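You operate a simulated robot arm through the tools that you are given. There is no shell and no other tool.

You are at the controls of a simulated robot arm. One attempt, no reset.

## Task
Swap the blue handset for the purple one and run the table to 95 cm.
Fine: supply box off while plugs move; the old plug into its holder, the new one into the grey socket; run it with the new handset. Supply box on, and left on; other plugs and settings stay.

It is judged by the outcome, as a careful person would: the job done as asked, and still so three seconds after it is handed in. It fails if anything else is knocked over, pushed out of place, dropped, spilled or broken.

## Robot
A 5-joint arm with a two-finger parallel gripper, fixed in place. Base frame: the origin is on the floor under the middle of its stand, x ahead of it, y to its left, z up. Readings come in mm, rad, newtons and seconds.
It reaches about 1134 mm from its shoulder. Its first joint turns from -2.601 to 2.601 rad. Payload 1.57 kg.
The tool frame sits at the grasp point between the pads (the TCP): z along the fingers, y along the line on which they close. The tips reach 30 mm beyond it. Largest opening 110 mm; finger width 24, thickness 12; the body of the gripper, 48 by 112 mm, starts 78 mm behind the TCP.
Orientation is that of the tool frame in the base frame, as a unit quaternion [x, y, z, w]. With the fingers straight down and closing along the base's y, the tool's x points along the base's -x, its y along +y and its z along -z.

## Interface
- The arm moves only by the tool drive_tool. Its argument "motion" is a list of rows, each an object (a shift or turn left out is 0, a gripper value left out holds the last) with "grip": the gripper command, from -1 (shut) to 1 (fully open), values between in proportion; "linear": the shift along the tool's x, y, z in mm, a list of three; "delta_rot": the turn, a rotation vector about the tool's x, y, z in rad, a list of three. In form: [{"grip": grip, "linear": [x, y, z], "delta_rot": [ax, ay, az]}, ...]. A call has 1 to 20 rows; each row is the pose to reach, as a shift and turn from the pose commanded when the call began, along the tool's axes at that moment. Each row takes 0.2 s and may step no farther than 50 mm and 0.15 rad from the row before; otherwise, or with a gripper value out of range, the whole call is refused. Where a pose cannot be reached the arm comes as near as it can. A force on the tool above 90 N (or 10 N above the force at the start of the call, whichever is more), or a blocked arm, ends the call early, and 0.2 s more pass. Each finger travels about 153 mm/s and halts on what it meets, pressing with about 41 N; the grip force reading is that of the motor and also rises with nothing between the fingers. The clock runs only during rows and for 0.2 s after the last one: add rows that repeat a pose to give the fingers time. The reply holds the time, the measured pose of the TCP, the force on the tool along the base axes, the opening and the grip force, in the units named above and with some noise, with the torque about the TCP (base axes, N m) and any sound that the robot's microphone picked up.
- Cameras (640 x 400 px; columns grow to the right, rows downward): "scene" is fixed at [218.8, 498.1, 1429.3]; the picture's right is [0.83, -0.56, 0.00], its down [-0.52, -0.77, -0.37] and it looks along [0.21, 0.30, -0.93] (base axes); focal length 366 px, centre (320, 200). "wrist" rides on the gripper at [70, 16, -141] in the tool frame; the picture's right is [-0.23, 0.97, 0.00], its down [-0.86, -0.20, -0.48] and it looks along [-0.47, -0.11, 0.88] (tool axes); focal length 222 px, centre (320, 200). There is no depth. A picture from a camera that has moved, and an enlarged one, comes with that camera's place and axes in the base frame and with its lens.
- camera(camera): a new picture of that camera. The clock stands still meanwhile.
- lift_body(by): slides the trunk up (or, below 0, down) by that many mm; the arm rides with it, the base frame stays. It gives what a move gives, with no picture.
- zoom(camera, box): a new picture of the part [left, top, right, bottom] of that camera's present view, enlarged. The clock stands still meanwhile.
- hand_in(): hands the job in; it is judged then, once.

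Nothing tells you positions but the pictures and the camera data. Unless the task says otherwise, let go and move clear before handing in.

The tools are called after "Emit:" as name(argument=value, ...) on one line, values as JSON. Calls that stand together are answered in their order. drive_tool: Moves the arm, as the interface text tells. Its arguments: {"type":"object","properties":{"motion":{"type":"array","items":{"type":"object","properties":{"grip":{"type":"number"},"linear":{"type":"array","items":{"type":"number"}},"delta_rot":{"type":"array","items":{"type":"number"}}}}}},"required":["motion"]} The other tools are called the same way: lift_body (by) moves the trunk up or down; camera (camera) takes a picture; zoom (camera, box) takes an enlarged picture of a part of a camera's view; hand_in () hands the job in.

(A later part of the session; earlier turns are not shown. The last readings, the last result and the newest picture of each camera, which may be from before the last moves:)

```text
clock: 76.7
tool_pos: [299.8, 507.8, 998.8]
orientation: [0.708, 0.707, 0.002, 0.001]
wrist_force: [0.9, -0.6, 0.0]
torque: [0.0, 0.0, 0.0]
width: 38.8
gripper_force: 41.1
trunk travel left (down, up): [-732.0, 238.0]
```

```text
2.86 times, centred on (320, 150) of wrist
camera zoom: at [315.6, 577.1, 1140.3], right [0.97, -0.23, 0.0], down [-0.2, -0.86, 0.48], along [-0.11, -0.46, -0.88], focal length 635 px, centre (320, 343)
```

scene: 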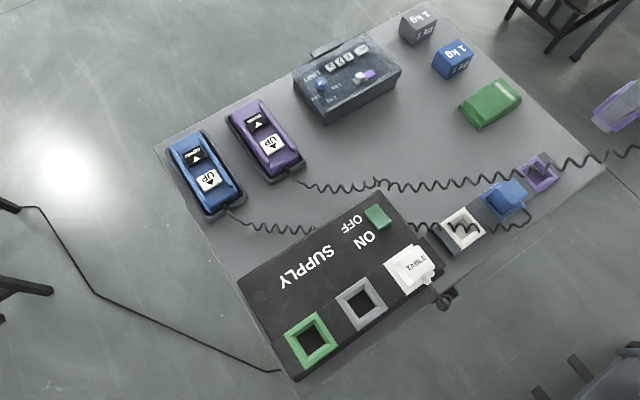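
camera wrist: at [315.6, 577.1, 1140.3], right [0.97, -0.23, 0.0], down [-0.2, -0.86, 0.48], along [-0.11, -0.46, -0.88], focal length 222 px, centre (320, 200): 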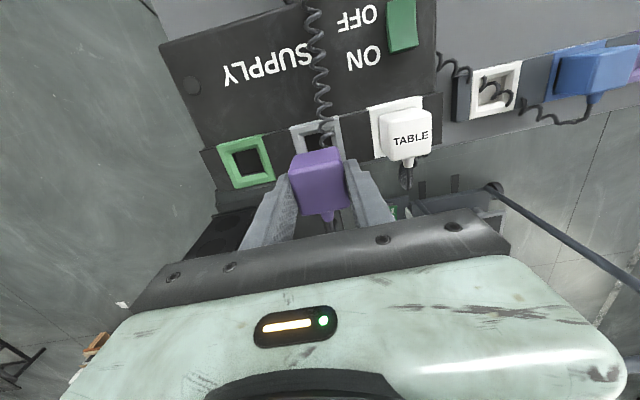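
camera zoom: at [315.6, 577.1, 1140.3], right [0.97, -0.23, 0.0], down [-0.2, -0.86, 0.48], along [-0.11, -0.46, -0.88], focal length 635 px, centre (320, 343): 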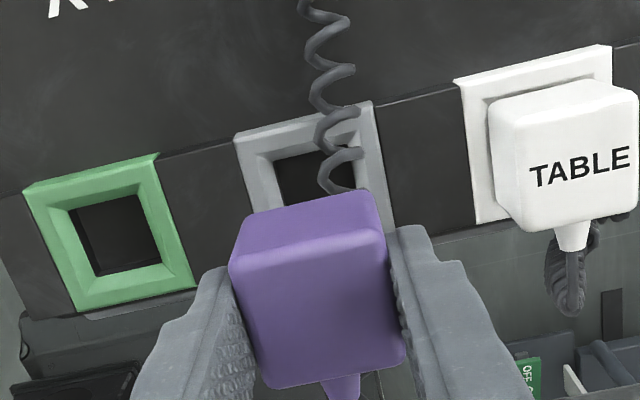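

Emit:
drive_tool(motion=[{"linear": [1.3, -1.0, 0]}])

Emit:
lift_body(by=-48)

Emit:
zoom(camera="wrist", box=[230, 80, 410, 220])

Emit:
lift_body(by=-10)

Emit:
zoom(camera="wrist", box=[230, 80, 410, 220])

```text
clock: 77.1
tool_pos: [298.7, 509.7, 998.8]
orientation: [0.707, 0.707, 0.001, 0.001]
wrist_force: [0.1, -0.2, -1.1]
torque: [-0.01, 0.0, 0.03]
width: 39.0
gripper_force: 40.9
trunk travel left (down, up): [-732.0, 238.0]
```

```text
clock: 78.0
tool_pos: [299.3, 509.7, 951.6]
orientation: [0.706, 0.708, 0.002, 0.001]
wrist_force: [-0.3, -0.5, -0.3]
torque: [-0.01, 0.0, -0.03]
width: 39.0
gripper_force: 41.0
trunk travel left (down, up): [-684.0, 286.0]
```

```text
2.86 times, centred on (320, 150) of wrist
camera zoom: at [314.8, 578.9, 1092.3], right [0.97, -0.23, 0.0], down [-0.2, -0.86, 0.48], along [-0.11, -0.46, -0.88], focal length 635 px, centre (320, 343)
```

zoom: 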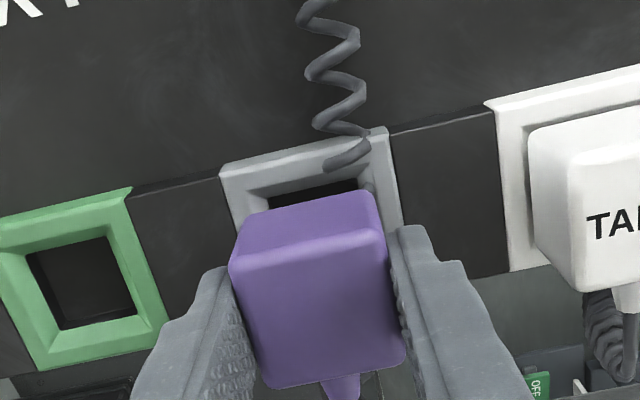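

```text
clock: 78.6
tool_pos: [300.0, 509.7, 940.4]
orientation: [0.707, 0.707, 0.002, 0.001]
wrist_force: [0.6, -0.4, 2.5]
torque: [-0.02, 0.02, -0.01]
width: 39.0
gripper_force: 41.1
trunk travel left (down, up): [-674.0, 296.0]
```

```text
2.86 times, centred on (320, 150) of wrist
camera zoom: at [314.8, 578.8, 1082.4], right [0.97, -0.23, 0.0], down [-0.2, -0.86, 0.48], along [-0.11, -0.46, -0.88], focal length 635 px, centre (320, 343)
```

zoom: 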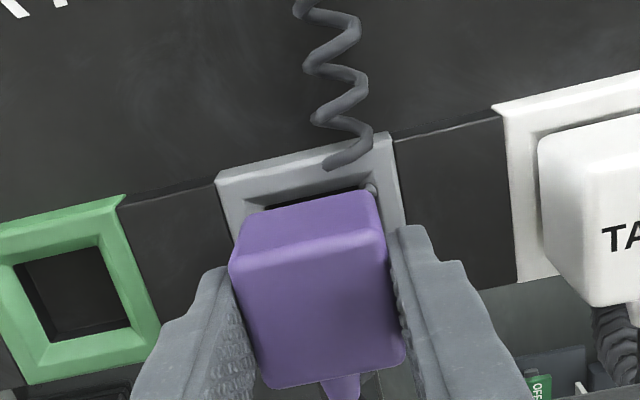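

Emit:
lift_body(by=-5)

Emit:
lift_body(by=-4)

Emit:
zoom(camera="wrist", box=[230, 80, 410, 220])

```text
clock: 79.1
tool_pos: [299.0, 510.4, 937.3]
orientation: [0.707, 0.707, 0.001, 0.0]
wrist_force: [0.5, 0.7, -6.2]
torque: [0.01, 0.0, -0.01]
width: 38.7
gripper_force: 40.9
trunk travel left (down, up): [-669.0, 301.0]
```

```text
clock: 79.6
tool_pos: [298.7, 509.2, 932.6]
orientation: [0.707, 0.707, 0.003, 0.0]
wrist_force: [4.7, 6.9, 35.1]
torque: [0.33, -0.15, 0.02]
width: 39.3
gripper_force: 41.0
trunk travel left (down, up): [-665.0, 305.0]
```

```text
2.86 times, centred on (320, 150) of wrist
camera zoom: at [314.4, 578.1, 1075.0], right [0.97, -0.23, 0.0], down [-0.2, -0.86, 0.47], along [-0.1, -0.46, -0.88], focal length 635 px, centre (320, 343)
```

zoom: 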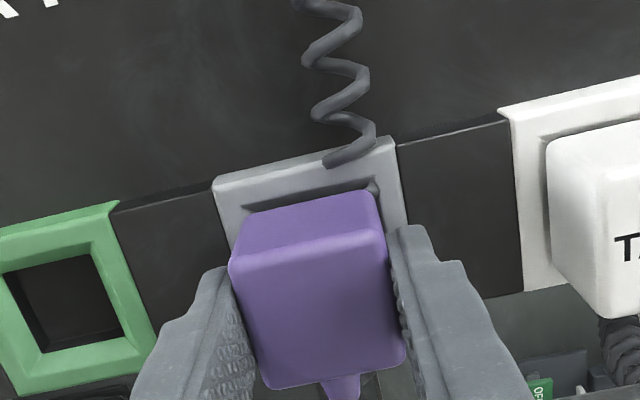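

Emit:
drive_tool(motion=[{"linear": [0.8, 0.5, 0]}])

Emit:
lift_body(by=-1.5)

Emit:
zoom(camera="wrist", box=[230, 80, 410, 220])

```text
clock: 80.0
tool_pos: [299.3, 509.0, 933.9]
orientation: [0.707, 0.707, 0.002, 0.0]
wrist_force: [3.0, 5.9, 34.5]
torque: [0.18, -0.06, 0.05]
width: 39.0
gripper_force: 41.2
trunk travel left (down, up): [-665.0, 305.0]
```

```text
clock: 80.5
tool_pos: [299.7, 508.5, 930.2]
orientation: [0.707, 0.707, 0.002, 0.001]
wrist_force: [2.9, 3.1, 32.5]
torque: [0.06, 0.01, 0.0]
width: 39.1
gripper_force: 41.3
trunk travel left (down, up): [-664.0, 306.0]
```

```text
2.86 times, centred on (320, 150) of wrist
camera zoom: at [314.6, 578.1, 1072.8], right [0.97, -0.23, 0.0], down [-0.2, -0.86, 0.48], along [-0.11, -0.46, -0.88], focal length 635 px, centre (320, 343)
```

zoom: 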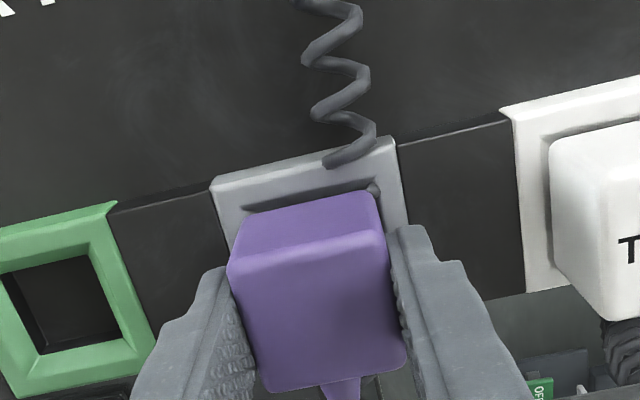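

Emit:
lift_body(by=-2)

Emit:
zoom(camera="wrist", box=[230, 80, 410, 220])

```text
clock: 81.1
tool_pos: [299.1, 511.0, 928.9]
orientation: [0.707, 0.707, 0.002, 0.0]
wrist_force: [1.5, 1.6, 32.2]
torque: [-0.03, 0.01, -0.02]
width: 39.1
gripper_force: 40.9
trunk travel left (down, up): [-662.0, 308.0]
```

```text
2.86 times, centred on (320, 150) of wrist
camera zoom: at [314.6, 577.9, 1070.9], right [0.97, -0.23, 0.0], down [-0.2, -0.86, 0.48], along [-0.11, -0.46, -0.88], focal length 635 px, centre (320, 343)
```

zoom: 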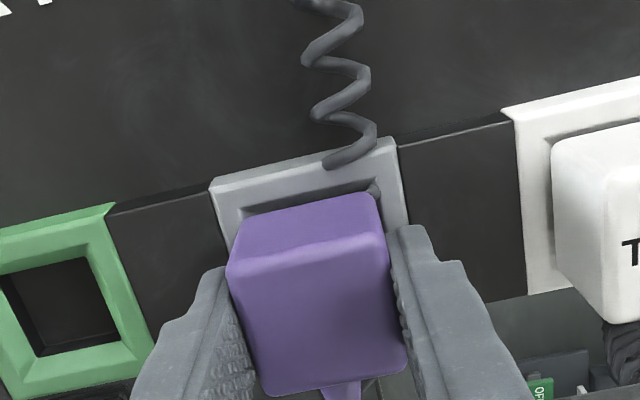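

The frame view matches the original seated state, and the fingers are starting to slip down the plug at a steady ~32 N. The plug has bottomed out, so I'll open and rise to inspect.

Emit:
drive_tool(motion=[{"grip": -0.15}, {"grip": 0.1}, {"grip": 0.25}, {"grip": 0.25}])

Emit:
lift_body(by=100)

Emit:
zoom(camera="wrist", box=[230, 80, 410, 220])

Emit:
camera(camera="scene")

```text
clock: 82.1
tool_pos: [300.1, 510.1, 927.4]
orientation: [0.707, 0.707, 0.002, 0.001]
wrist_force: [0.0, -0.5, -0.5]
torque: [-0.02, 0.01, 0.0]
width: 68.8
gripper_force: 0.0
trunk travel left (down, up): [-662.0, 308.0]
```

```text
clock: 83.4
tool_pos: [300.2, 510.5, 1028.2]
orientation: [0.707, 0.708, 0.002, 0.0]
wrist_force: [-0.2, -0.3, -0.7]
torque: [0.04, 0.05, 0.0]
width: 68.9
gripper_force: 0.0
trunk travel left (down, up): [-762.0, 208.0]
```

```text
2.86 times, centred on (320, 150) of wrist
camera zoom: at [315.4, 579.5, 1169.8], right [0.97, -0.23, 0.0], down [-0.2, -0.86, 0.48], along [-0.11, -0.46, -0.88], focal length 635 px, centre (320, 343)
```

zoom: 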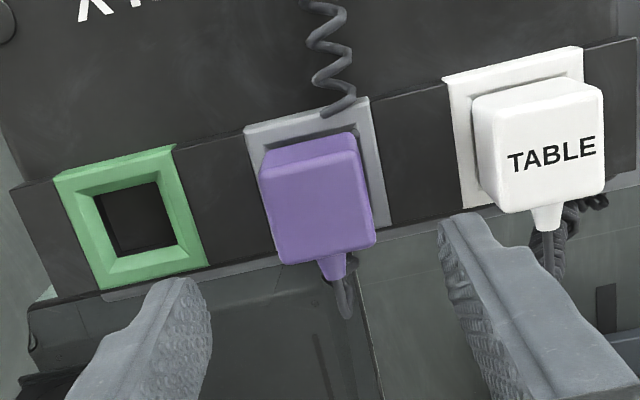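

```text
taken
```

scene: 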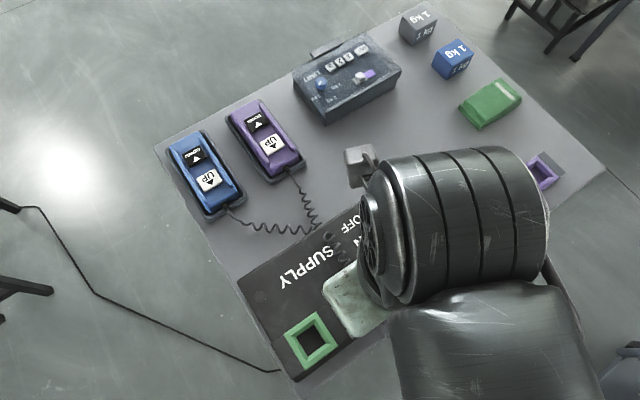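

The purple plug looks just like the blue one did in the grey socket. Now I'll close the gripper and press the ON end of the rocker at about (400, 588).

Emit:
drive_tool(motion=[{"linear": [26, 33, 0], "grip": -1}, {"linear": [52, 67, 0], "grip": -1}, {"linear": [77.5, 100, 0], "grip": -1}, {"linear": [77.5, 100, 0], "grip": -1}])

Emit:
lift_body(by=-80)

Emit:
zoom(camera="wrist", box=[260, 100, 380, 200])

```text
clock: 84.4
tool_pos: [401.3, 587.8, 1028.1]
orientation: [0.707, 0.707, 0.002, 0.001]
wrist_force: [-0.4, -0.4, 0.5]
torque: [-0.01, -0.02, 0.03]
width: 0.1
gripper_force: 21.2
trunk travel left (down, up): [-762.0, 208.0]
```

```text
clock: 85.6
tool_pos: [400.0, 588.4, 949.1]
orientation: [0.707, 0.707, 0.002, 0.0]
wrist_force: [0.8, 0.0, -0.2]
torque: [-0.02, 0.01, 0.0]
width: 0.1
gripper_force: 21.6
trunk travel left (down, up): [-682.0, 288.0]
```

```text
4.00 times, centred on (320, 150) of wrist
camera zoom: at [416.7, 657.1, 1089.9], right [0.97, -0.23, 0.0], down [-0.2, -0.86, 0.48], along [-0.11, -0.46, -0.88], focal length 888 px, centre (320, 400)
```

zoom: 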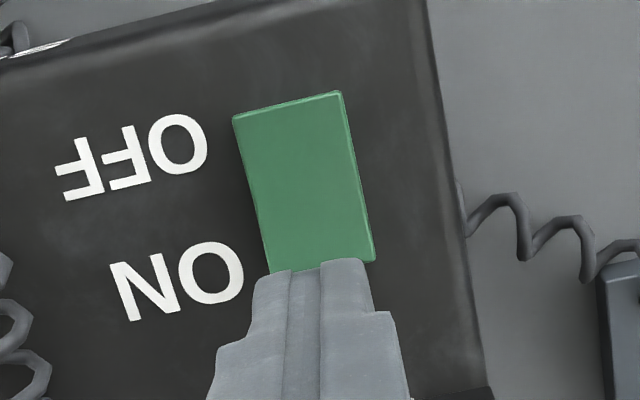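

Emit:
lift_body(by=-33)

Emit:
lift_body(by=-3)

Emit:
lift_body(by=-3)

Emit:
zoom(camera="wrist", box=[260, 100, 380, 200])

```text
clock: 86.3
tool_pos: [401.6, 588.2, 915.8]
orientation: [0.707, 0.707, 0.002, 0.001]
wrist_force: [0.0, 0.5, -0.3]
torque: [-0.02, 0.0, 0.0]
width: 0.1
gripper_force: 21.6
trunk travel left (down, up): [-649.0, 321.0]
heard: click
```

```text
clock: 86.9
tool_pos: [401.0, 587.2, 914.4]
orientation: [0.707, 0.707, 0.003, 0.0]
wrist_force: [5.1, 4.5, 32.0]
torque: [0.76, -0.15, -0.1]
width: 0.0
gripper_force: 21.5
trunk travel left (down, up): [-646.0, 324.0]
```

```text
clock: 87.6
tool_pos: [400.1, 586.9, 915.7]
orientation: [0.707, 0.707, 0.007, -0.001]
wrist_force: [-1.7, -2.0, 58.6]
torque: [0.67, 0.11, 0.09]
width: 0.1
gripper_force: 21.2
trunk travel left (down, up): [-644.0, 326.0]
stopped: the force on the tool passed its limit at 92 N (the readings are from after the stop); the commanded pose is now the measured one
```

```text
4.00 times, centred on (320, 150) of wrist
camera zoom: at [415.2, 654.6, 1055.7], right [0.97, -0.23, 0.01], down [-0.2, -0.86, 0.47], along [-0.1, -0.46, -0.88], focal length 888 px, centre (320, 400)
```

zoom: 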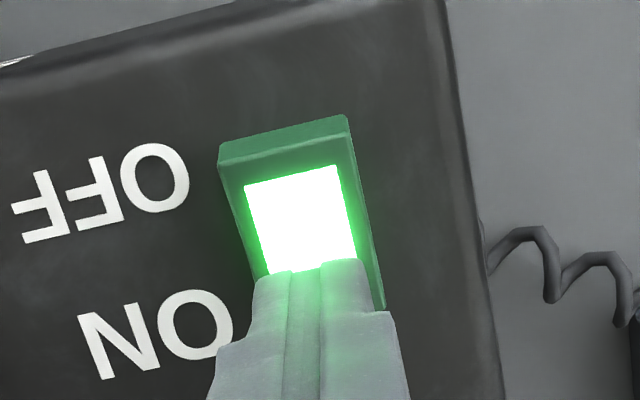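

The switch clicked on during the first descent, so the last step was extra. I'll back off and verify.

Emit:
lift_body(by=100)

Emit:
camera(camera="wrist")

Emit:
zoom(camera="wrist", box=[220, 60, 420, 190])

```text
clock: 88.9
tool_pos: [401.0, 590.4, 1011.6]
orientation: [0.707, 0.707, 0.005, -0.001]
wrist_force: [-0.8, 0.1, -0.2]
torque: [-0.03, 0.0, 0.03]
width: 0.0
gripper_force: 21.1
trunk travel left (down, up): [-744.0, 226.0]
```

```text
taken
camera wrist: at [417.4, 658.0, 1152.3], right [0.97, -0.23, 0.0], down [-0.2, -0.86, 0.47], along [-0.1, -0.46, -0.88], focal length 222 px, centre (320, 200)
```

wrist: 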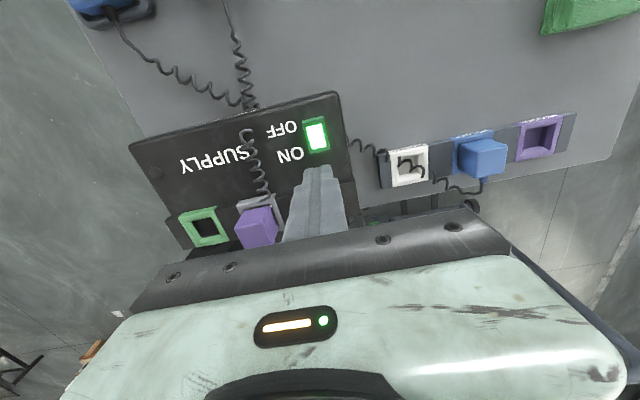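

```text
3.08 times, centred on (320, 125) of wrist
camera zoom: at [417.4, 658.0, 1152.3], right [0.97, -0.23, 0.0], down [-0.2, -0.86, 0.47], along [-0.1, -0.46, -0.88], focal length 684 px, centre (320, 431)
```

zoom: 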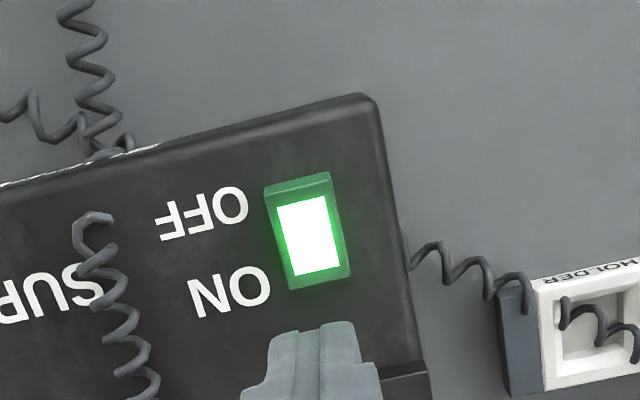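

The supply is on and the new plug is in. To find the table's current height, I'll move over bare tabletop at about (520, 660) and touch down gently with closed fingertips.

Emit:
drive_tool(motion=[{"linear": [23, 40, 0], "delta_rot": [0.002, -0.003, 0]}, {"linear": [46, 80, 0], "delta_rot": [0.004, -0.006, 0]}, {"linear": [70, 119, 0], "delta_rot": [0.0057, -0.0085, 0]}, {"linear": [70, 119, 0], "delta_rot": [0.0057, -0.0085, 0]}])

Emit:
lift_body(by=-130)

Emit:
camera(camera="wrist")

Emit:
camera(camera="scene")

```text
clock: 89.9
tool_pos: [522.7, 660.0, 1009.7]
orientation: [0.707, 0.708, -0.001, 0.001]
wrist_force: [0.3, -0.7, 0.8]
torque: [0.0, -0.04, 0.0]
width: 0.0
gripper_force: 21.7
trunk travel left (down, up): [-744.0, 226.0]
```

```text
clock: 91.5
tool_pos: [521.2, 659.1, 880.8]
orientation: [0.707, 0.707, -0.001, 0.0]
wrist_force: [0.9, -0.1, 0.2]
torque: [0.01, 0.03, -0.03]
width: 0.0
gripper_force: 21.7
trunk travel left (down, up): [-614.0, 356.0]
```

```text
taken
camera wrist: at [537.7, 729.2, 1021.7], right [0.97, -0.23, 0.0], down [-0.2, -0.85, 0.48], along [-0.11, -0.47, -0.88], focal length 222 px, centre (320, 200)
```

wrist: 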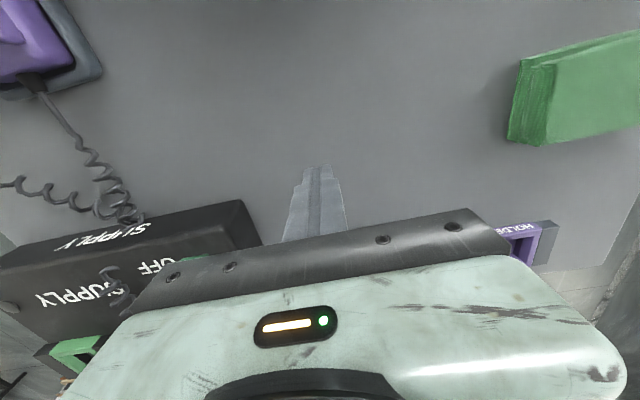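

```text
taken
```

scene: 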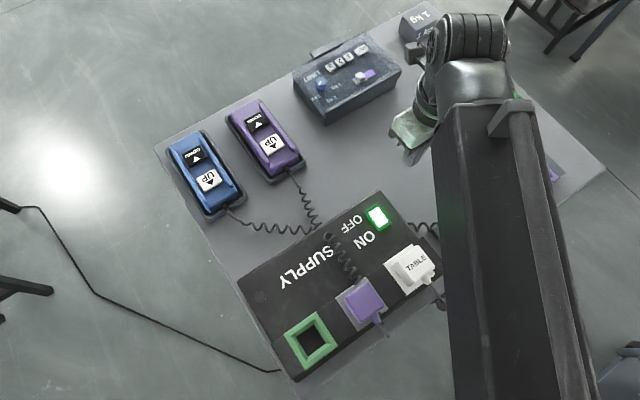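

Emit:
lift_body(by=-15)

Emit:
lift_body(by=-5)

Emit:
lift_body(by=-3)

Emit:
lift_body(by=-3)

```text
clock: 92.1
tool_pos: [521.8, 660.1, 865.9]
orientation: [0.708, 0.706, 0.0, 0.0]
wrist_force: [0.6, 0.3, -0.3]
torque: [0.02, 0.01, 0.05]
width: 0.0
gripper_force: 21.2
trunk travel left (down, up): [-599.0, 371.0]
```

```text
clock: 92.6
tool_pos: [521.4, 659.3, 860.6]
orientation: [0.707, 0.707, 0.0, 0.001]
wrist_force: [-0.2, -0.6, -0.2]
torque: [0.0, 0.03, -0.02]
width: 0.1
gripper_force: 21.1
trunk travel left (down, up): [-594.0, 376.0]
```

```text
clock: 93.2
tool_pos: [521.5, 659.7, 856.9]
orientation: [0.707, 0.707, -0.001, 0.001]
wrist_force: [0.4, 0.9, 0.6]
torque: [-0.02, 0.04, -0.01]
width: 0.0
gripper_force: 21.4
trunk travel left (down, up): [-591.0, 379.0]
```

```text
clock: 93.7
tool_pos: [522.1, 660.0, 854.7]
orientation: [0.707, 0.708, -0.001, 0.001]
wrist_force: [-0.3, 0.6, -0.1]
torque: [0.02, 0.02, 0.0]
width: 0.2
gripper_force: 21.4
trunk travel left (down, up): [-588.0, 382.0]
```

Emit:
lift_body(by=-3)

Emit:
lift_body(by=-2)

Emit:
lift_body(by=-2)

Emit:
lift_body(by=-2)

```text
clock: 94.2
tool_pos: [521.7, 659.6, 852.0]
orientation: [0.707, 0.707, 0.0, 0.0]
wrist_force: [-1.0, -0.9, 0.2]
torque: [0.01, -0.01, -0.01]
width: 0.3
gripper_force: 21.0
trunk travel left (down, up): [-585.0, 385.0]
```

```text
clock: 94.7
tool_pos: [521.4, 660.2, 850.6]
orientation: [0.707, 0.707, -0.001, 0.001]
wrist_force: [1.3, 0.6, 4.6]
torque: [0.09, -0.03, 0.01]
width: 0.0
gripper_force: 21.1
trunk travel left (down, up): [-583.0, 387.0]
```

```text
clock: 95.2
tool_pos: [521.2, 659.6, 849.3]
orientation: [0.707, 0.707, 0.001, 0.0]
wrist_force: [11.0, 15.0, 41.8]
torque: [0.04, -0.25, 0.08]
width: 0.0
gripper_force: 21.0
trunk travel left (down, up): [-581.0, 389.0]
```

```text
clock: 95.8
tool_pos: [521.8, 659.9, 850.7]
orientation: [0.707, 0.707, 0.005, 0.001]
wrist_force: [23.2, 29.9, 82.8]
torque: [-0.05, -0.55, 0.27]
width: 0.0
gripper_force: 20.8
trunk travel left (down, up): [-579.0, 391.0]
```

Contact at TCP z≈849.8 puts the tabletop at about 820 mm (82 cm), so it needs to rise 130 mm. I'll lift off, move toward the purple handset's UP button at about (334, 820, 859), and record reference views for tracking height.

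Emit:
lift_body(by=150)

Emit:
drive_tool(motion=[{"linear": [3, -47, 0]}, {"linear": [6, -94, 0]}, {"linear": [10, -141, 0]}, {"linear": [18, -188, 0]}, {"linear": [18, -188, 0]}])

Emit:
camera(camera="wrist")

Emit:
camera(camera="scene")

```text
clock: 97.5
tool_pos: [521.2, 659.7, 994.5]
orientation: [0.707, 0.707, -0.001, 0.0]
wrist_force: [-0.9, 0.0, 0.3]
torque: [0.02, 0.0, 0.0]
width: 0.1
gripper_force: 21.4
trunk travel left (down, up): [-729.0, 241.0]
```

```text
clock: 98.7
tool_pos: [331.6, 677.7, 996.2]
orientation: [0.707, 0.707, 0.0, 0.001]
wrist_force: [-0.2, 0.0, 0.4]
torque: [-0.01, 0.0, -0.02]
width: 0.0
gripper_force: 21.0
trunk travel left (down, up): [-729.0, 241.0]
```

```text
taken
camera wrist: at [348.1, 747.2, 1136.7], right [0.97, -0.23, 0.0], down [-0.2, -0.85, 0.48], along [-0.11, -0.47, -0.88], focal length 222 px, centre (320, 200)
```

wrist: 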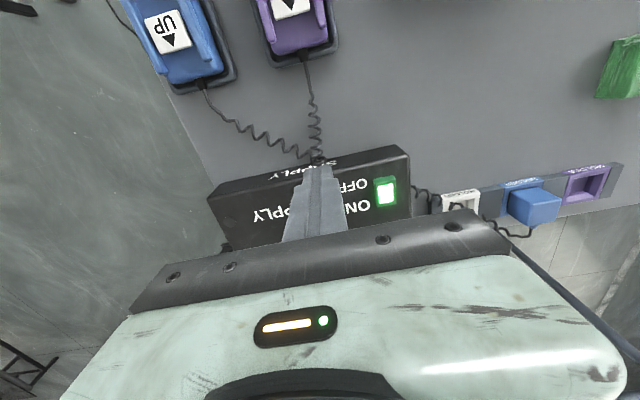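

```text
taken
```

scene: 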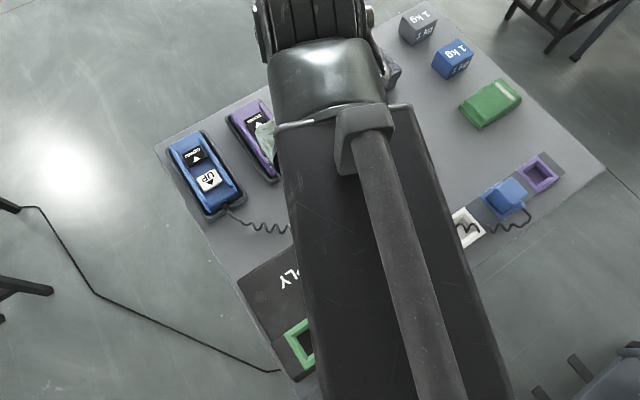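

Emit:
drive_tool(motion=[{"linear": [28.6, 0, -1.75], "delta_rot": [0, 0.1222, 0]}, {"linear": [56.7, 0, -7], "delta_rot": [0, 0.2444, 0]}, {"linear": [84, 0, -15.6], "delta_rot": [0, 0.3666, 0]}, {"linear": [110.1, 0, -27.5], "delta_rot": [0, 0.4888, 0]}, {"linear": [134.5, 0, -42.4], "delta_rot": [0, 0.611, 0]}, {"linear": [134.5, 0, -42.4], "delta_rot": [0, 0.611, 0]}])

Emit:
camera(camera="wrist")

Emit:
camera(camera="scene")

```text
clock: 100.1
tool_pos: [333.0, 814.3, 1039.4]
orientation: [0.674, 0.675, 0.212, -0.212]
wrist_force: [0.3, 0.0, -0.1]
torque: [0.01, -0.05, 0.01]
width: 0.3
gripper_force: 20.9
out of reach, approached as far as the arm can: row 1
trunk travel left (down, up): [-729.0, 241.0]
```

```text
taken
camera wrist: at [348.8, 790.7, 1194.1], right [0.97, -0.19, -0.13], down [-0.2, -0.97, -0.1], along [-0.11, 0.12, -0.99], focal length 222 px, centre (320, 200)
```

wrist: 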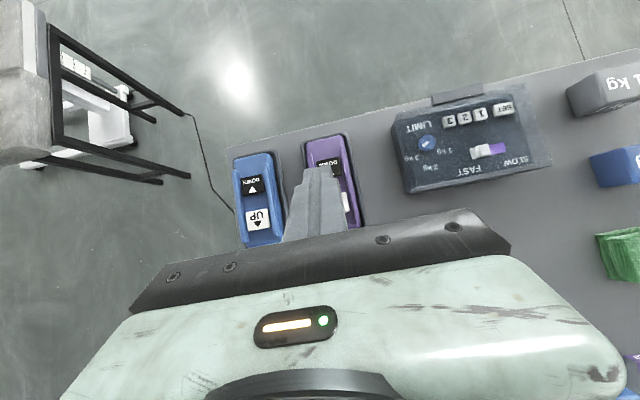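

```text
taken
```

scene: 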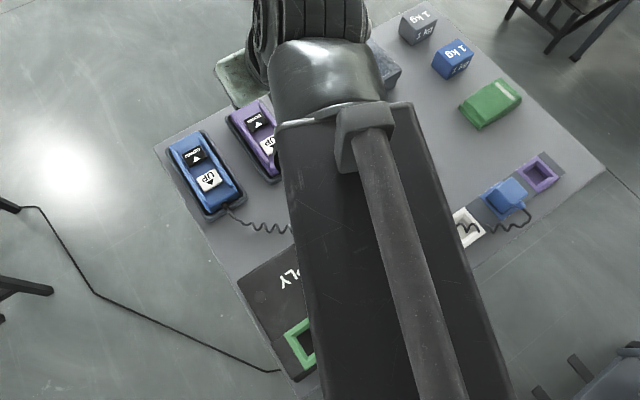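

Tilting toward +y works, so I can also move the tip up and down by small wrist tilts. The finger edge is over the UP button, so I'll lower by trunk to just above it.

Emit:
lift_body(by=-125)

Emit:
camera(camera="wrist")

Emit:
zoom(camera="wrist", box=[240, 120, 420, 240])

Emit:
zoom(camera="scene", box=[470, 140, 570, 220])

```text
clock: 101.7
tool_pos: [333.4, 814.4, 912.9]
orientation: [0.675, 0.675, 0.211, -0.211]
wrist_force: [0.5, 1.1, 0.1]
torque: [0.03, -0.02, -0.01]
width: 0.0
gripper_force: 21.7
trunk travel left (down, up): [-604.0, 366.0]
```

```text
taken
camera wrist: at [348.8, 790.6, 1069.0], right [0.97, -0.19, -0.13], down [-0.2, -0.98, -0.1], along [-0.11, 0.12, -0.99], focal length 222 px, centre (320, 200)
```

wrist: 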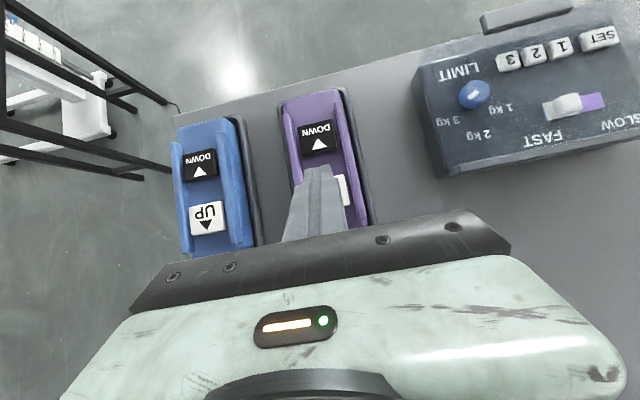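

```text
3.33 times, centred on (330, 180) of wrist
camera zoom: at [348.8, 790.6, 1069.0], right [0.97, -0.19, -0.13], down [-0.2, -0.98, -0.1], along [-0.11, 0.12, -0.99], focal length 740 px, centre (287, 267)
```

zoom: 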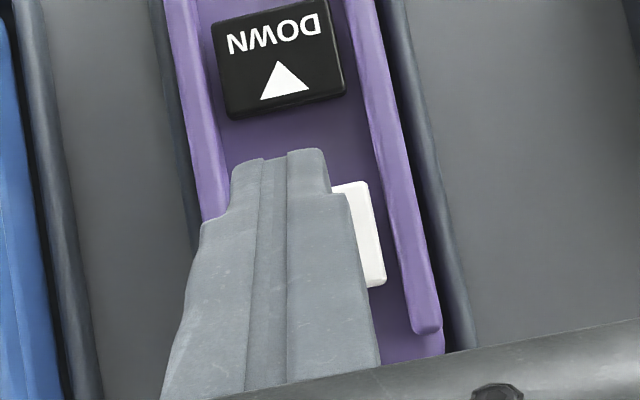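

```text
5.00 times, centred on (520, 180) of scene
camera zoom: at [218.8, 498.1, 1429.3], right [0.83, -0.56, 0.0], down [-0.52, -0.77, -0.37], along [0.21, 0.3, -0.93], focal length 1832 px, centre (-680, 300)
```

zoom: 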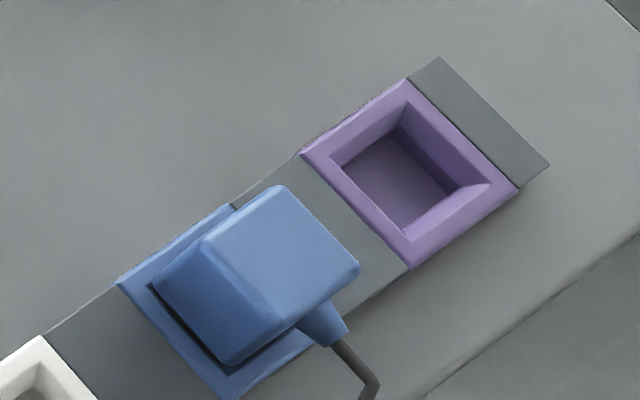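

The edge will land on the middle of UP. I'll lower a little more, then make short taps — press and retreat within one call — going slightly deeper each time and watching for sounds and table motion.

Emit:
lift_body(by=-13)

Emit:
drive_tool(motion=[{"linear": [-2.9, 0, 7.2], "delta_rot": [0, -0.0564, 0]}, {"linear": [-2.9, 0, 7.2], "delta_rot": [0, -0.0564, 0]}])

Emit:
zoom(camera="wrist", box=[240, 120, 420, 240])

```text
clock: 102.3
tool_pos: [332.2, 816.2, 900.9]
orientation: [0.675, 0.674, 0.212, -0.21]
wrist_force: [0.3, 0.3, -0.3]
torque: [0.02, 0.01, 0.02]
width: 0.2
gripper_force: 21.5
trunk travel left (down, up): [-591.0, 379.0]
```

```text
clock: 102.9
tool_pos: [332.9, 816.6, 893.4]
orientation: [0.681, 0.68, 0.192, -0.193]
wrist_force: [1.4, -0.7, 1.7]
torque: [0.03, -0.02, 0.0]
width: 0.0
gripper_force: 21.0
trunk travel left (down, up): [-591.0, 379.0]
```

```text
3.33 times, centred on (330, 180) of wrist
camera zoom: at [348.6, 800.7, 1049.7], right [0.97, -0.19, -0.12], down [-0.2, -0.98, -0.04], along [-0.11, 0.06, -0.99], focal length 740 px, centre (287, 267)
```

zoom: 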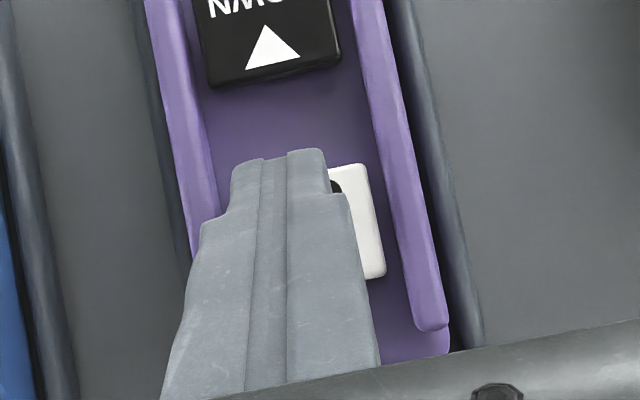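

Emit:
drive_tool(motion=[{"linear": [-1.15, 0, 3.78], "delta_rot": [0, -0.0312, 0]}, {"linear": [3.46, 0, -11.3], "delta_rot": [0, 0.0937, 0]}, {"linear": [3.46, 0, -11.3], "delta_rot": [0, 0.0937, 0]}])

Emit:
zoom(camera="scene", box=[470, 140, 570, 220])

```text
clock: 103.7
tool_pos: [331.2, 813.3, 904.4]
orientation: [0.671, 0.67, 0.225, -0.224]
wrist_force: [0.5, -0.9, 0.3]
torque: [0.02, 0.01, 0.01]
width: 0.1
gripper_force: 21.4
trunk travel left (down, up): [-591.0, 379.0]
heard: click
```

```text
5.00 times, centred on (520, 180) of scene
camera zoom: at [218.8, 498.1, 1429.3], right [0.83, -0.56, 0.0], down [-0.52, -0.77, -0.37], along [0.21, 0.3, -0.93], focal length 1832 px, centre (-680, 300)
```

zoom: 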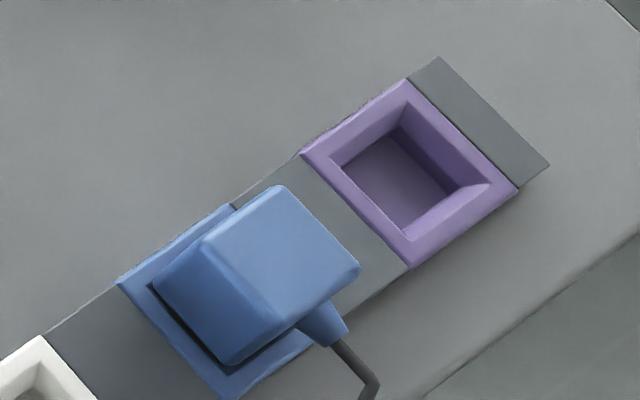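

I heard a click but the table didn't visibly move. I'll hold slightly longer this time and look again.

Emit:
drive_tool(motion=[{"linear": [-6.04, 0, 13.91], "delta_rot": [0, -0.1129, 0]}, {"linear": [-6.04, 0, 13.91], "delta_rot": [0, -0.1129, 0]}, {"linear": [0, 0, 0], "delta_rot": [0, 0, 0]}])

Emit:
zoom(camera="scene", box=[470, 140, 570, 220])

```text
clock: 104.5
tool_pos: [330.9, 814.5, 906.0]
orientation: [0.67, 0.671, 0.224, -0.224]
wrist_force: [1.0, 0.0, -0.6]
torque: [0.0, 0.02, -0.01]
width: 0.0
gripper_force: 21.7
trunk travel left (down, up): [-591.0, 379.0]
heard: click
```

```text
5.00 times, centred on (520, 180) of scene
camera zoom: at [218.8, 498.1, 1429.3], right [0.83, -0.56, 0.0], down [-0.52, -0.77, -0.37], along [0.21, 0.3, -0.93], focal length 1832 px, centre (-680, 300)
```

zoom: 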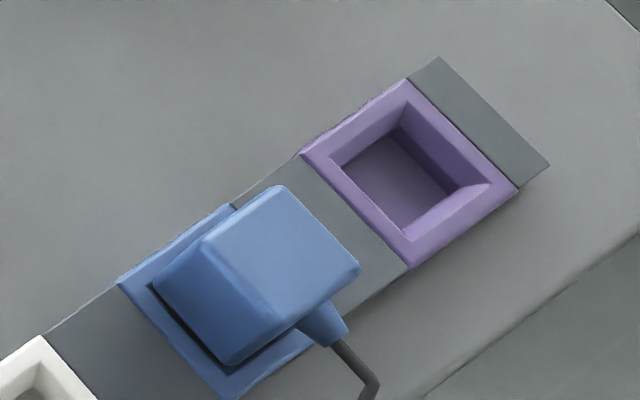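

Another click, still no motion in this reference view. I'll check the wider views for other changes.

Emit:
camera(camera="scene")

Emit:
camera(camera="wrist")

Emit:
zoom(camera="wrist", box=[400, 0, 640, 170])

Emit:
zoom(camera="wrist", box=[0, 0, 200, 200])

```text
taken
```

scene: 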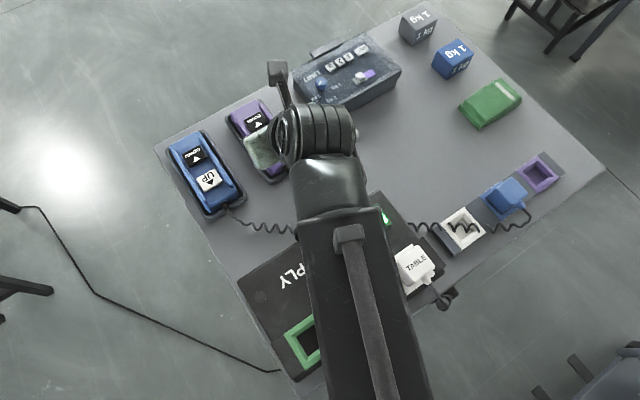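

```text
taken
camera wrist: at [347.7, 783.5, 1060.0], right [0.97, -0.18, -0.14], down [-0.2, -0.97, -0.13], along [-0.11, 0.15, -0.98], focal length 222 px, centre (320, 200)
```

wrist: 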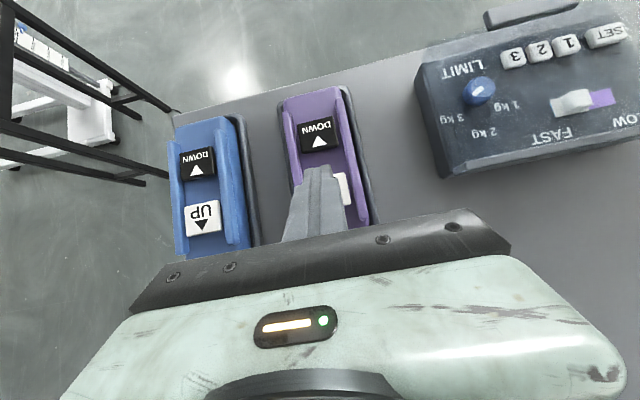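

```text
2.35 times, centred on (520, 85) of wrist
camera zoom: at [347.7, 783.5, 1060.0], right [0.97, -0.18, -0.14], down [-0.2, -0.97, -0.13], along [-0.11, 0.15, -0.98], focal length 523 px, centre (-151, 471)
```

zoom: 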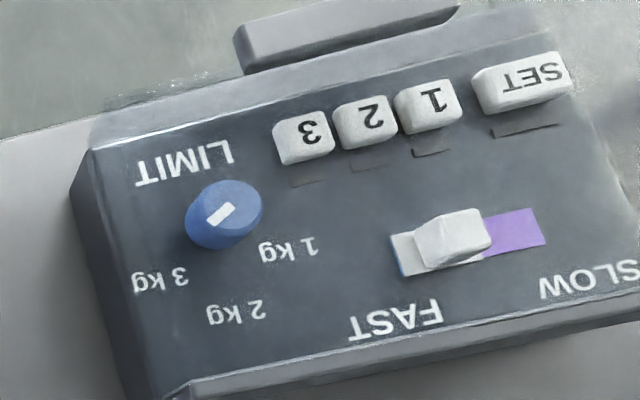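

```text
2.00 times, centred on (100, 100) of wrist
camera zoom: at [347.7, 783.5, 1060.0], right [0.97, -0.18, -0.14], down [-0.2, -0.97, -0.13], along [-0.11, 0.15, -0.98], focal length 444 px, centre (760, 400)
```

zoom: 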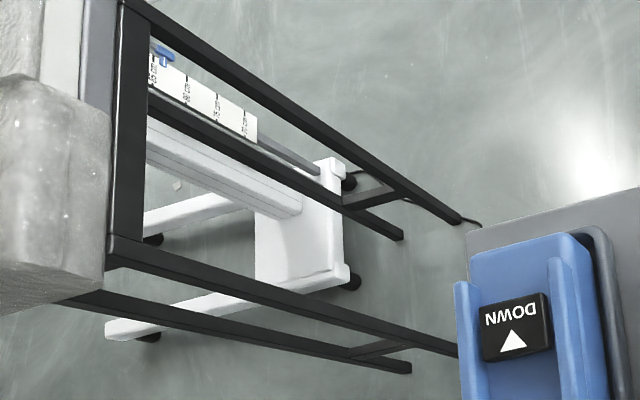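

There's a second table at the left: a white pedestal on casters with a vertical cm scale and a blue pointer. That must be the table the handset drives. I'll zoom in on the scale.

Emit:
zoom(camera="wrist", box=[30, 0, 110, 50])

Emit:
zoom(camera="wrist", box=[0, 0, 60, 60])

```text
8.00 times, centred on (70, 25) of wrist
camera zoom: at [347.7, 783.5, 1060.0], right [0.97, -0.18, -0.14], down [-0.2, -0.97, -0.13], along [-0.11, 0.15, -0.98], focal length 1777 px, centre (2320, 1600)
```

zoom: 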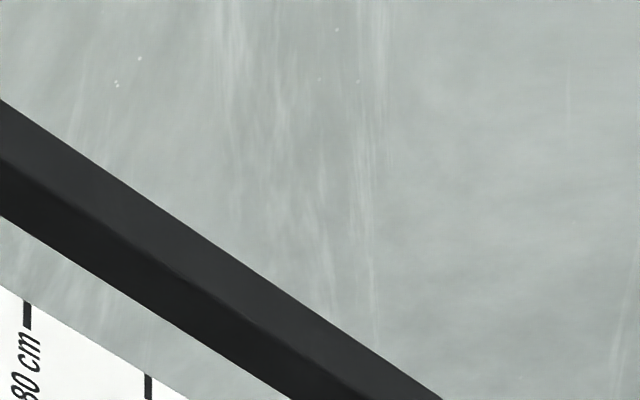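

```text
6.67 times, centred on (30, 30) of wrist
camera zoom: at [347.7, 783.5, 1060.0], right [0.97, -0.18, -0.14], down [-0.2, -0.97, -0.13], along [-0.11, 0.15, -0.98], focal length 1481 px, centre (2253, 1333)
```

zoom: 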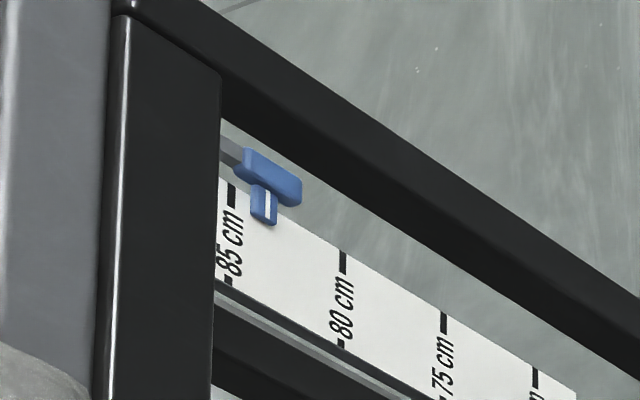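

The scale reads about 83.4 cm with the pointer moving upward, so this work table stays still and I simply hold UP. The 95 mark is hidden behind a bench rail from here, so I'll first measure the speed with a short hold while the pointer is visible.

Emit:
drive_tool(motion=[{"linear": [-6.04, 0, 13.91], "delta_rot": [0, -0.1129, 0]}, {"linear": [-6.04, 0, 13.91], "delta_rot": [0, -0.1129, 0]}, {"linear": [0, 0, 0], "delta_rot": [0, 0, 0]}])

Emit:
zoom(camera="wrist", box=[0, 0, 60, 60])

```text
clock: 105.3
tool_pos: [333.1, 815.4, 904.6]
orientation: [0.671, 0.671, 0.224, -0.224]
wrist_force: [-0.2, -0.4, 0.3]
torque: [-0.04, 0.02, -0.02]
width: 0.0
gripper_force: 21.1
trunk travel left (down, up): [-591.0, 379.0]
heard: click
```

```text
6.67 times, centred on (30, 30) of wrist
camera zoom: at [348.4, 784.9, 1060.0], right [0.97, -0.18, -0.14], down [-0.2, -0.97, -0.13], along [-0.11, 0.15, -0.98], focal length 1481 px, centre (2253, 1333)
```

zoom: 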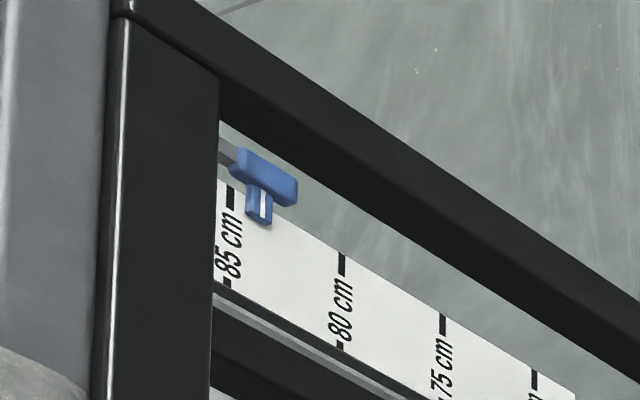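

Emit:
drive_tool(motion=[{"linear": [-6.04, 0, 13.91], "delta_rot": [0, -0.1129, 0]}, {"linear": [-6.04, 0, 13.91], "delta_rot": [0, -0.1129, 0]}, {"linear": [-6.04, 0, 13.91], "delta_rot": [0, -0.1129, 0]}, {"linear": [-6.04, 0, 13.91], "delta_rot": [0, -0.1129, 0]}, {"linear": [-6.04, 0, 13.91], "delta_rot": [0, -0.1129, 0]}, {"linear": [-6.04, 0, 13.91], "delta_rot": [0, -0.1129, 0]}, {"linear": [0, 0, 0], "delta_rot": [0, 0, 0]}])

Emit:
zoom(camera="wrist", box=[0, 0, 60, 60])

```text
clock: 106.9
tool_pos: [332.2, 814.7, 905.5]
orientation: [0.671, 0.671, 0.224, -0.224]
wrist_force: [-0.2, 0.5, 0.0]
torque: [0.0, -0.03, 0.0]
width: 0.0
gripper_force: 21.3
trunk travel left (down, up): [-591.0, 379.0]
heard: click
```

```text
6.67 times, centred on (30, 30) of wrist
camera zoom: at [348.7, 785.0, 1060.0], right [0.97, -0.18, -0.14], down [-0.2, -0.97, -0.13], along [-0.11, 0.16, -0.98], focal length 1481 px, centre (2253, 1333)
```

zoom: 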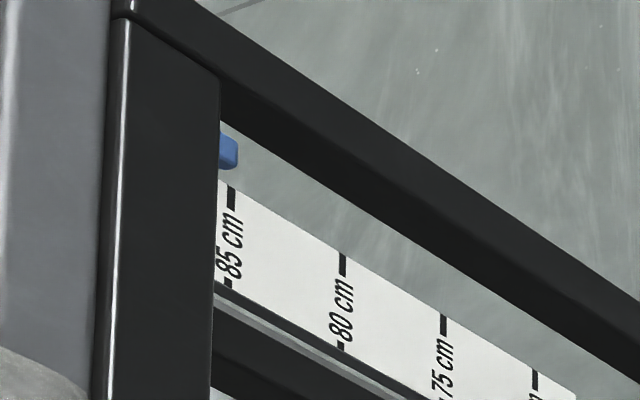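

That 1.2 s hold moved it roughly 2.5 cm, so the speed is about 29 mm/s after a short start delay, and the pointer should be near 86 cm. I'll hold for about 2.2 s to reach roughly 91–92, then go look at the scale from a clear angle.

Emit:
drive_tool(motion=[{"linear": [-6.04, 0, 13.91], "delta_rot": [0, -0.1129, 0]}, {"linear": [-6.04, 0, 13.91], "delta_rot": [0, -0.1129, 0]}, {"linear": [-6.04, 0, 13.91], "delta_rot": [0, -0.1129, 0]}, {"linear": [-6.04, 0, 13.91], "delta_rot": [0, -0.1129, 0]}, {"linear": [-6.04, 0, 13.91], "delta_rot": [0, -0.1129, 0]}, {"linear": [-6.04, 0, 13.91], "delta_rot": [0, -0.1129, 0]}, {"linear": [-6.04, 0, 13.91], "delta_rot": [0, -0.1129, 0]}, {"linear": [-6.04, 0, 13.91], "delta_rot": [0, -0.1129, 0]}, {"linear": [-6.04, 0, 13.91], "delta_rot": [0, -0.1129, 0]}, {"linear": [-6.04, 0, 13.91], "delta_rot": [0, -0.1129, 0]}, {"linear": [0, 0, 0], "delta_rot": [0, 0, 0]}])

Emit:
camera(camera="wrist")

Emit:
zoom(camera="wrist", box=[0, 0, 60, 60])

```text
clock: 109.3
tool_pos: [333.5, 814.2, 904.8]
orientation: [0.671, 0.671, 0.224, -0.223]
wrist_force: [-0.2, 1.2, -0.6]
torque: [0.01, -0.01, 0.01]
width: 0.1
gripper_force: 21.3
trunk travel left (down, up): [-591.0, 379.0]
heard: click
```

```text
taken
camera wrist: at [349.3, 784.8, 1059.9], right [0.97, -0.18, -0.14], down [-0.2, -0.97, -0.13], along [-0.11, 0.15, -0.98], focal length 222 px, centre (320, 200)
```

wrist: 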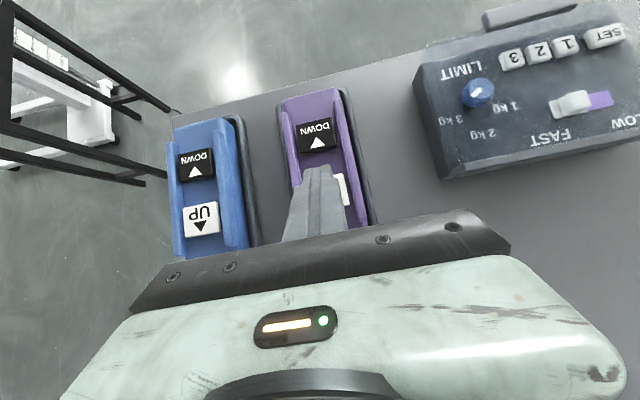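

```text
6.67 times, centred on (30, 30) of wrist
camera zoom: at [349.3, 784.8, 1059.9], right [0.97, -0.18, -0.14], down [-0.2, -0.97, -0.13], along [-0.11, 0.15, -0.98], focal length 1481 px, centre (2253, 1333)
```

zoom: 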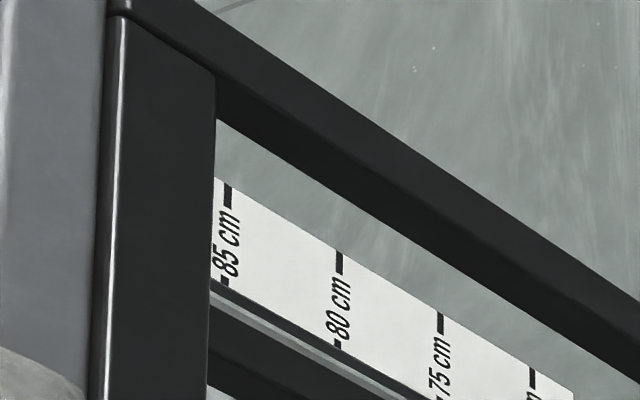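

The pointer has gone behind the rail. I'll lift away from the handset, return the tool to vertical, and swing left to where the scale should be visible past the bench.

Emit:
lift_body(by=110)

Emit:
drive_tool(motion=[{"linear": [-30.2, 0, -2], "delta_rot": [0, -0.1292, 0]}, {"linear": [-59.9, 0, -7.8], "delta_rot": [0, -0.2584, 0]}, {"linear": [-88.6, 0, -17.4], "delta_rot": [0, -0.3876, 0]}, {"linear": [-115.9, 0, -30.7], "delta_rot": [0, -0.5168, 0]}, {"linear": [-141.2, 0, -47.3], "delta_rot": [0, -0.646, 0]}])

```text
clock: 110.7
tool_pos: [333.6, 815.1, 1015.1]
orientation: [0.67, 0.671, 0.223, -0.224]
wrist_force: [0.7, 0.5, 0.0]
torque: [-0.02, 0.02, 0.0]
width: 0.0
gripper_force: 21.2
trunk travel left (down, up): [-701.0, 269.0]
```

```text
clock: 111.9
tool_pos: [333.6, 672.6, 967.3]
orientation: [0.708, 0.706, -0.001, 0.002]
wrist_force: [0.0, 0.2, 0.1]
torque: [-0.02, 0.01, 0.0]
width: 0.3
gripper_force: 21.6
trunk travel left (down, up): [-701.0, 269.0]
```

Emit:
drive_tool(motion=[{"linear": [-2, -49, 0], "delta_rot": [0, 0, -0.149]}, {"linear": [-4, -98, 0], "delta_rot": [0, 0, -0.298]}, {"linear": [-6, -147, 0], "delta_rot": [0, 0, -0.447]}, {"linear": [-8, -196, 0], "delta_rot": [0, 0, -0.596]}, {"linear": [-10, -245, 0], "delta_rot": [0, 0, -0.745]}, {"linear": [-12, -294, 0], "delta_rot": [0, 0, -0.894]}, {"linear": [-14, -343, 0], "delta_rot": [0, 0, -1.043]}, {"linear": [-16, -392, 0], "delta_rot": [0, 0, -1.192]}, {"linear": [-18, -441, 0], "delta_rot": [0, 0, -1.341]}, {"linear": [-20, -490, 0], "delta_rot": [0, 0, -1.49]}, {"linear": [-22, -539, 0], "delta_rot": [0, 0, -1.639]}, {"linear": [-24, -588, 0], "delta_rot": [0, 0, -1.788]}, {"linear": [-26, -637, 0], "delta_rot": [0, 0, -1.937]}, {"linear": [-28, -686, 0], "delta_rot": [0, 0, -2.086]}, {"linear": [-30, -735, 0], "delta_rot": [0, 0, -2.235]}, {"linear": [-32, -784, 0], "delta_rot": [0, 0, -2.384]}, {"linear": [-34, -833, 0], "delta_rot": [0, 0, -2.533]}, {"linear": [-35, -882, 0], "delta_rot": [0, 0, -2.682]}, {"linear": [-36, -931, 0], "delta_rot": [0, 0, -2.831]}, {"linear": [-36, -980, 0], "delta_rot": [0, 0, -2.98]}])

Emit:
camera(camera="wrist")

```text
clock: 116.0
tool_pos: [-491.5, 714.5, 967.9]
orientation: [-0.549, 0.836, 0.001, -0.001]
wrist_force: [0.3, 0.1, 0.2]
torque: [-0.01, 0.04, 0.01]
width: 0.3
gripper_force: 21.2
out of reach, approached as far as the arm can: row 19, 20
trunk travel left (down, up): [-701.0, 269.0]
stopped in row 20: the arm was blocked; the commanded pose is now the measured one
```

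```text
taken
camera wrist: at [-534.2, 656.9, 1108.7], right [-0.8, 0.6, 0.0], down [0.52, 0.7, 0.48], along [0.28, 0.38, -0.88], focal length 222 px, centre (320, 200)
```

wrist: 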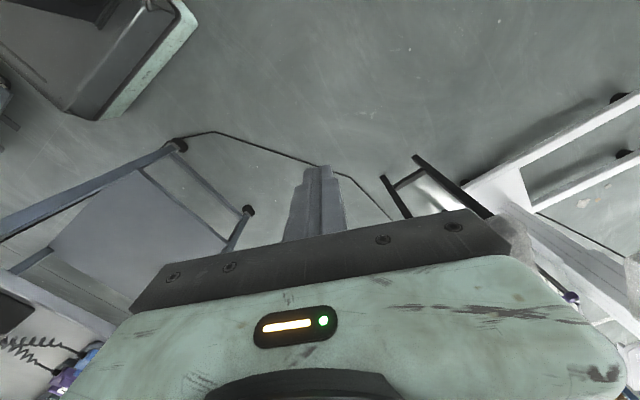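

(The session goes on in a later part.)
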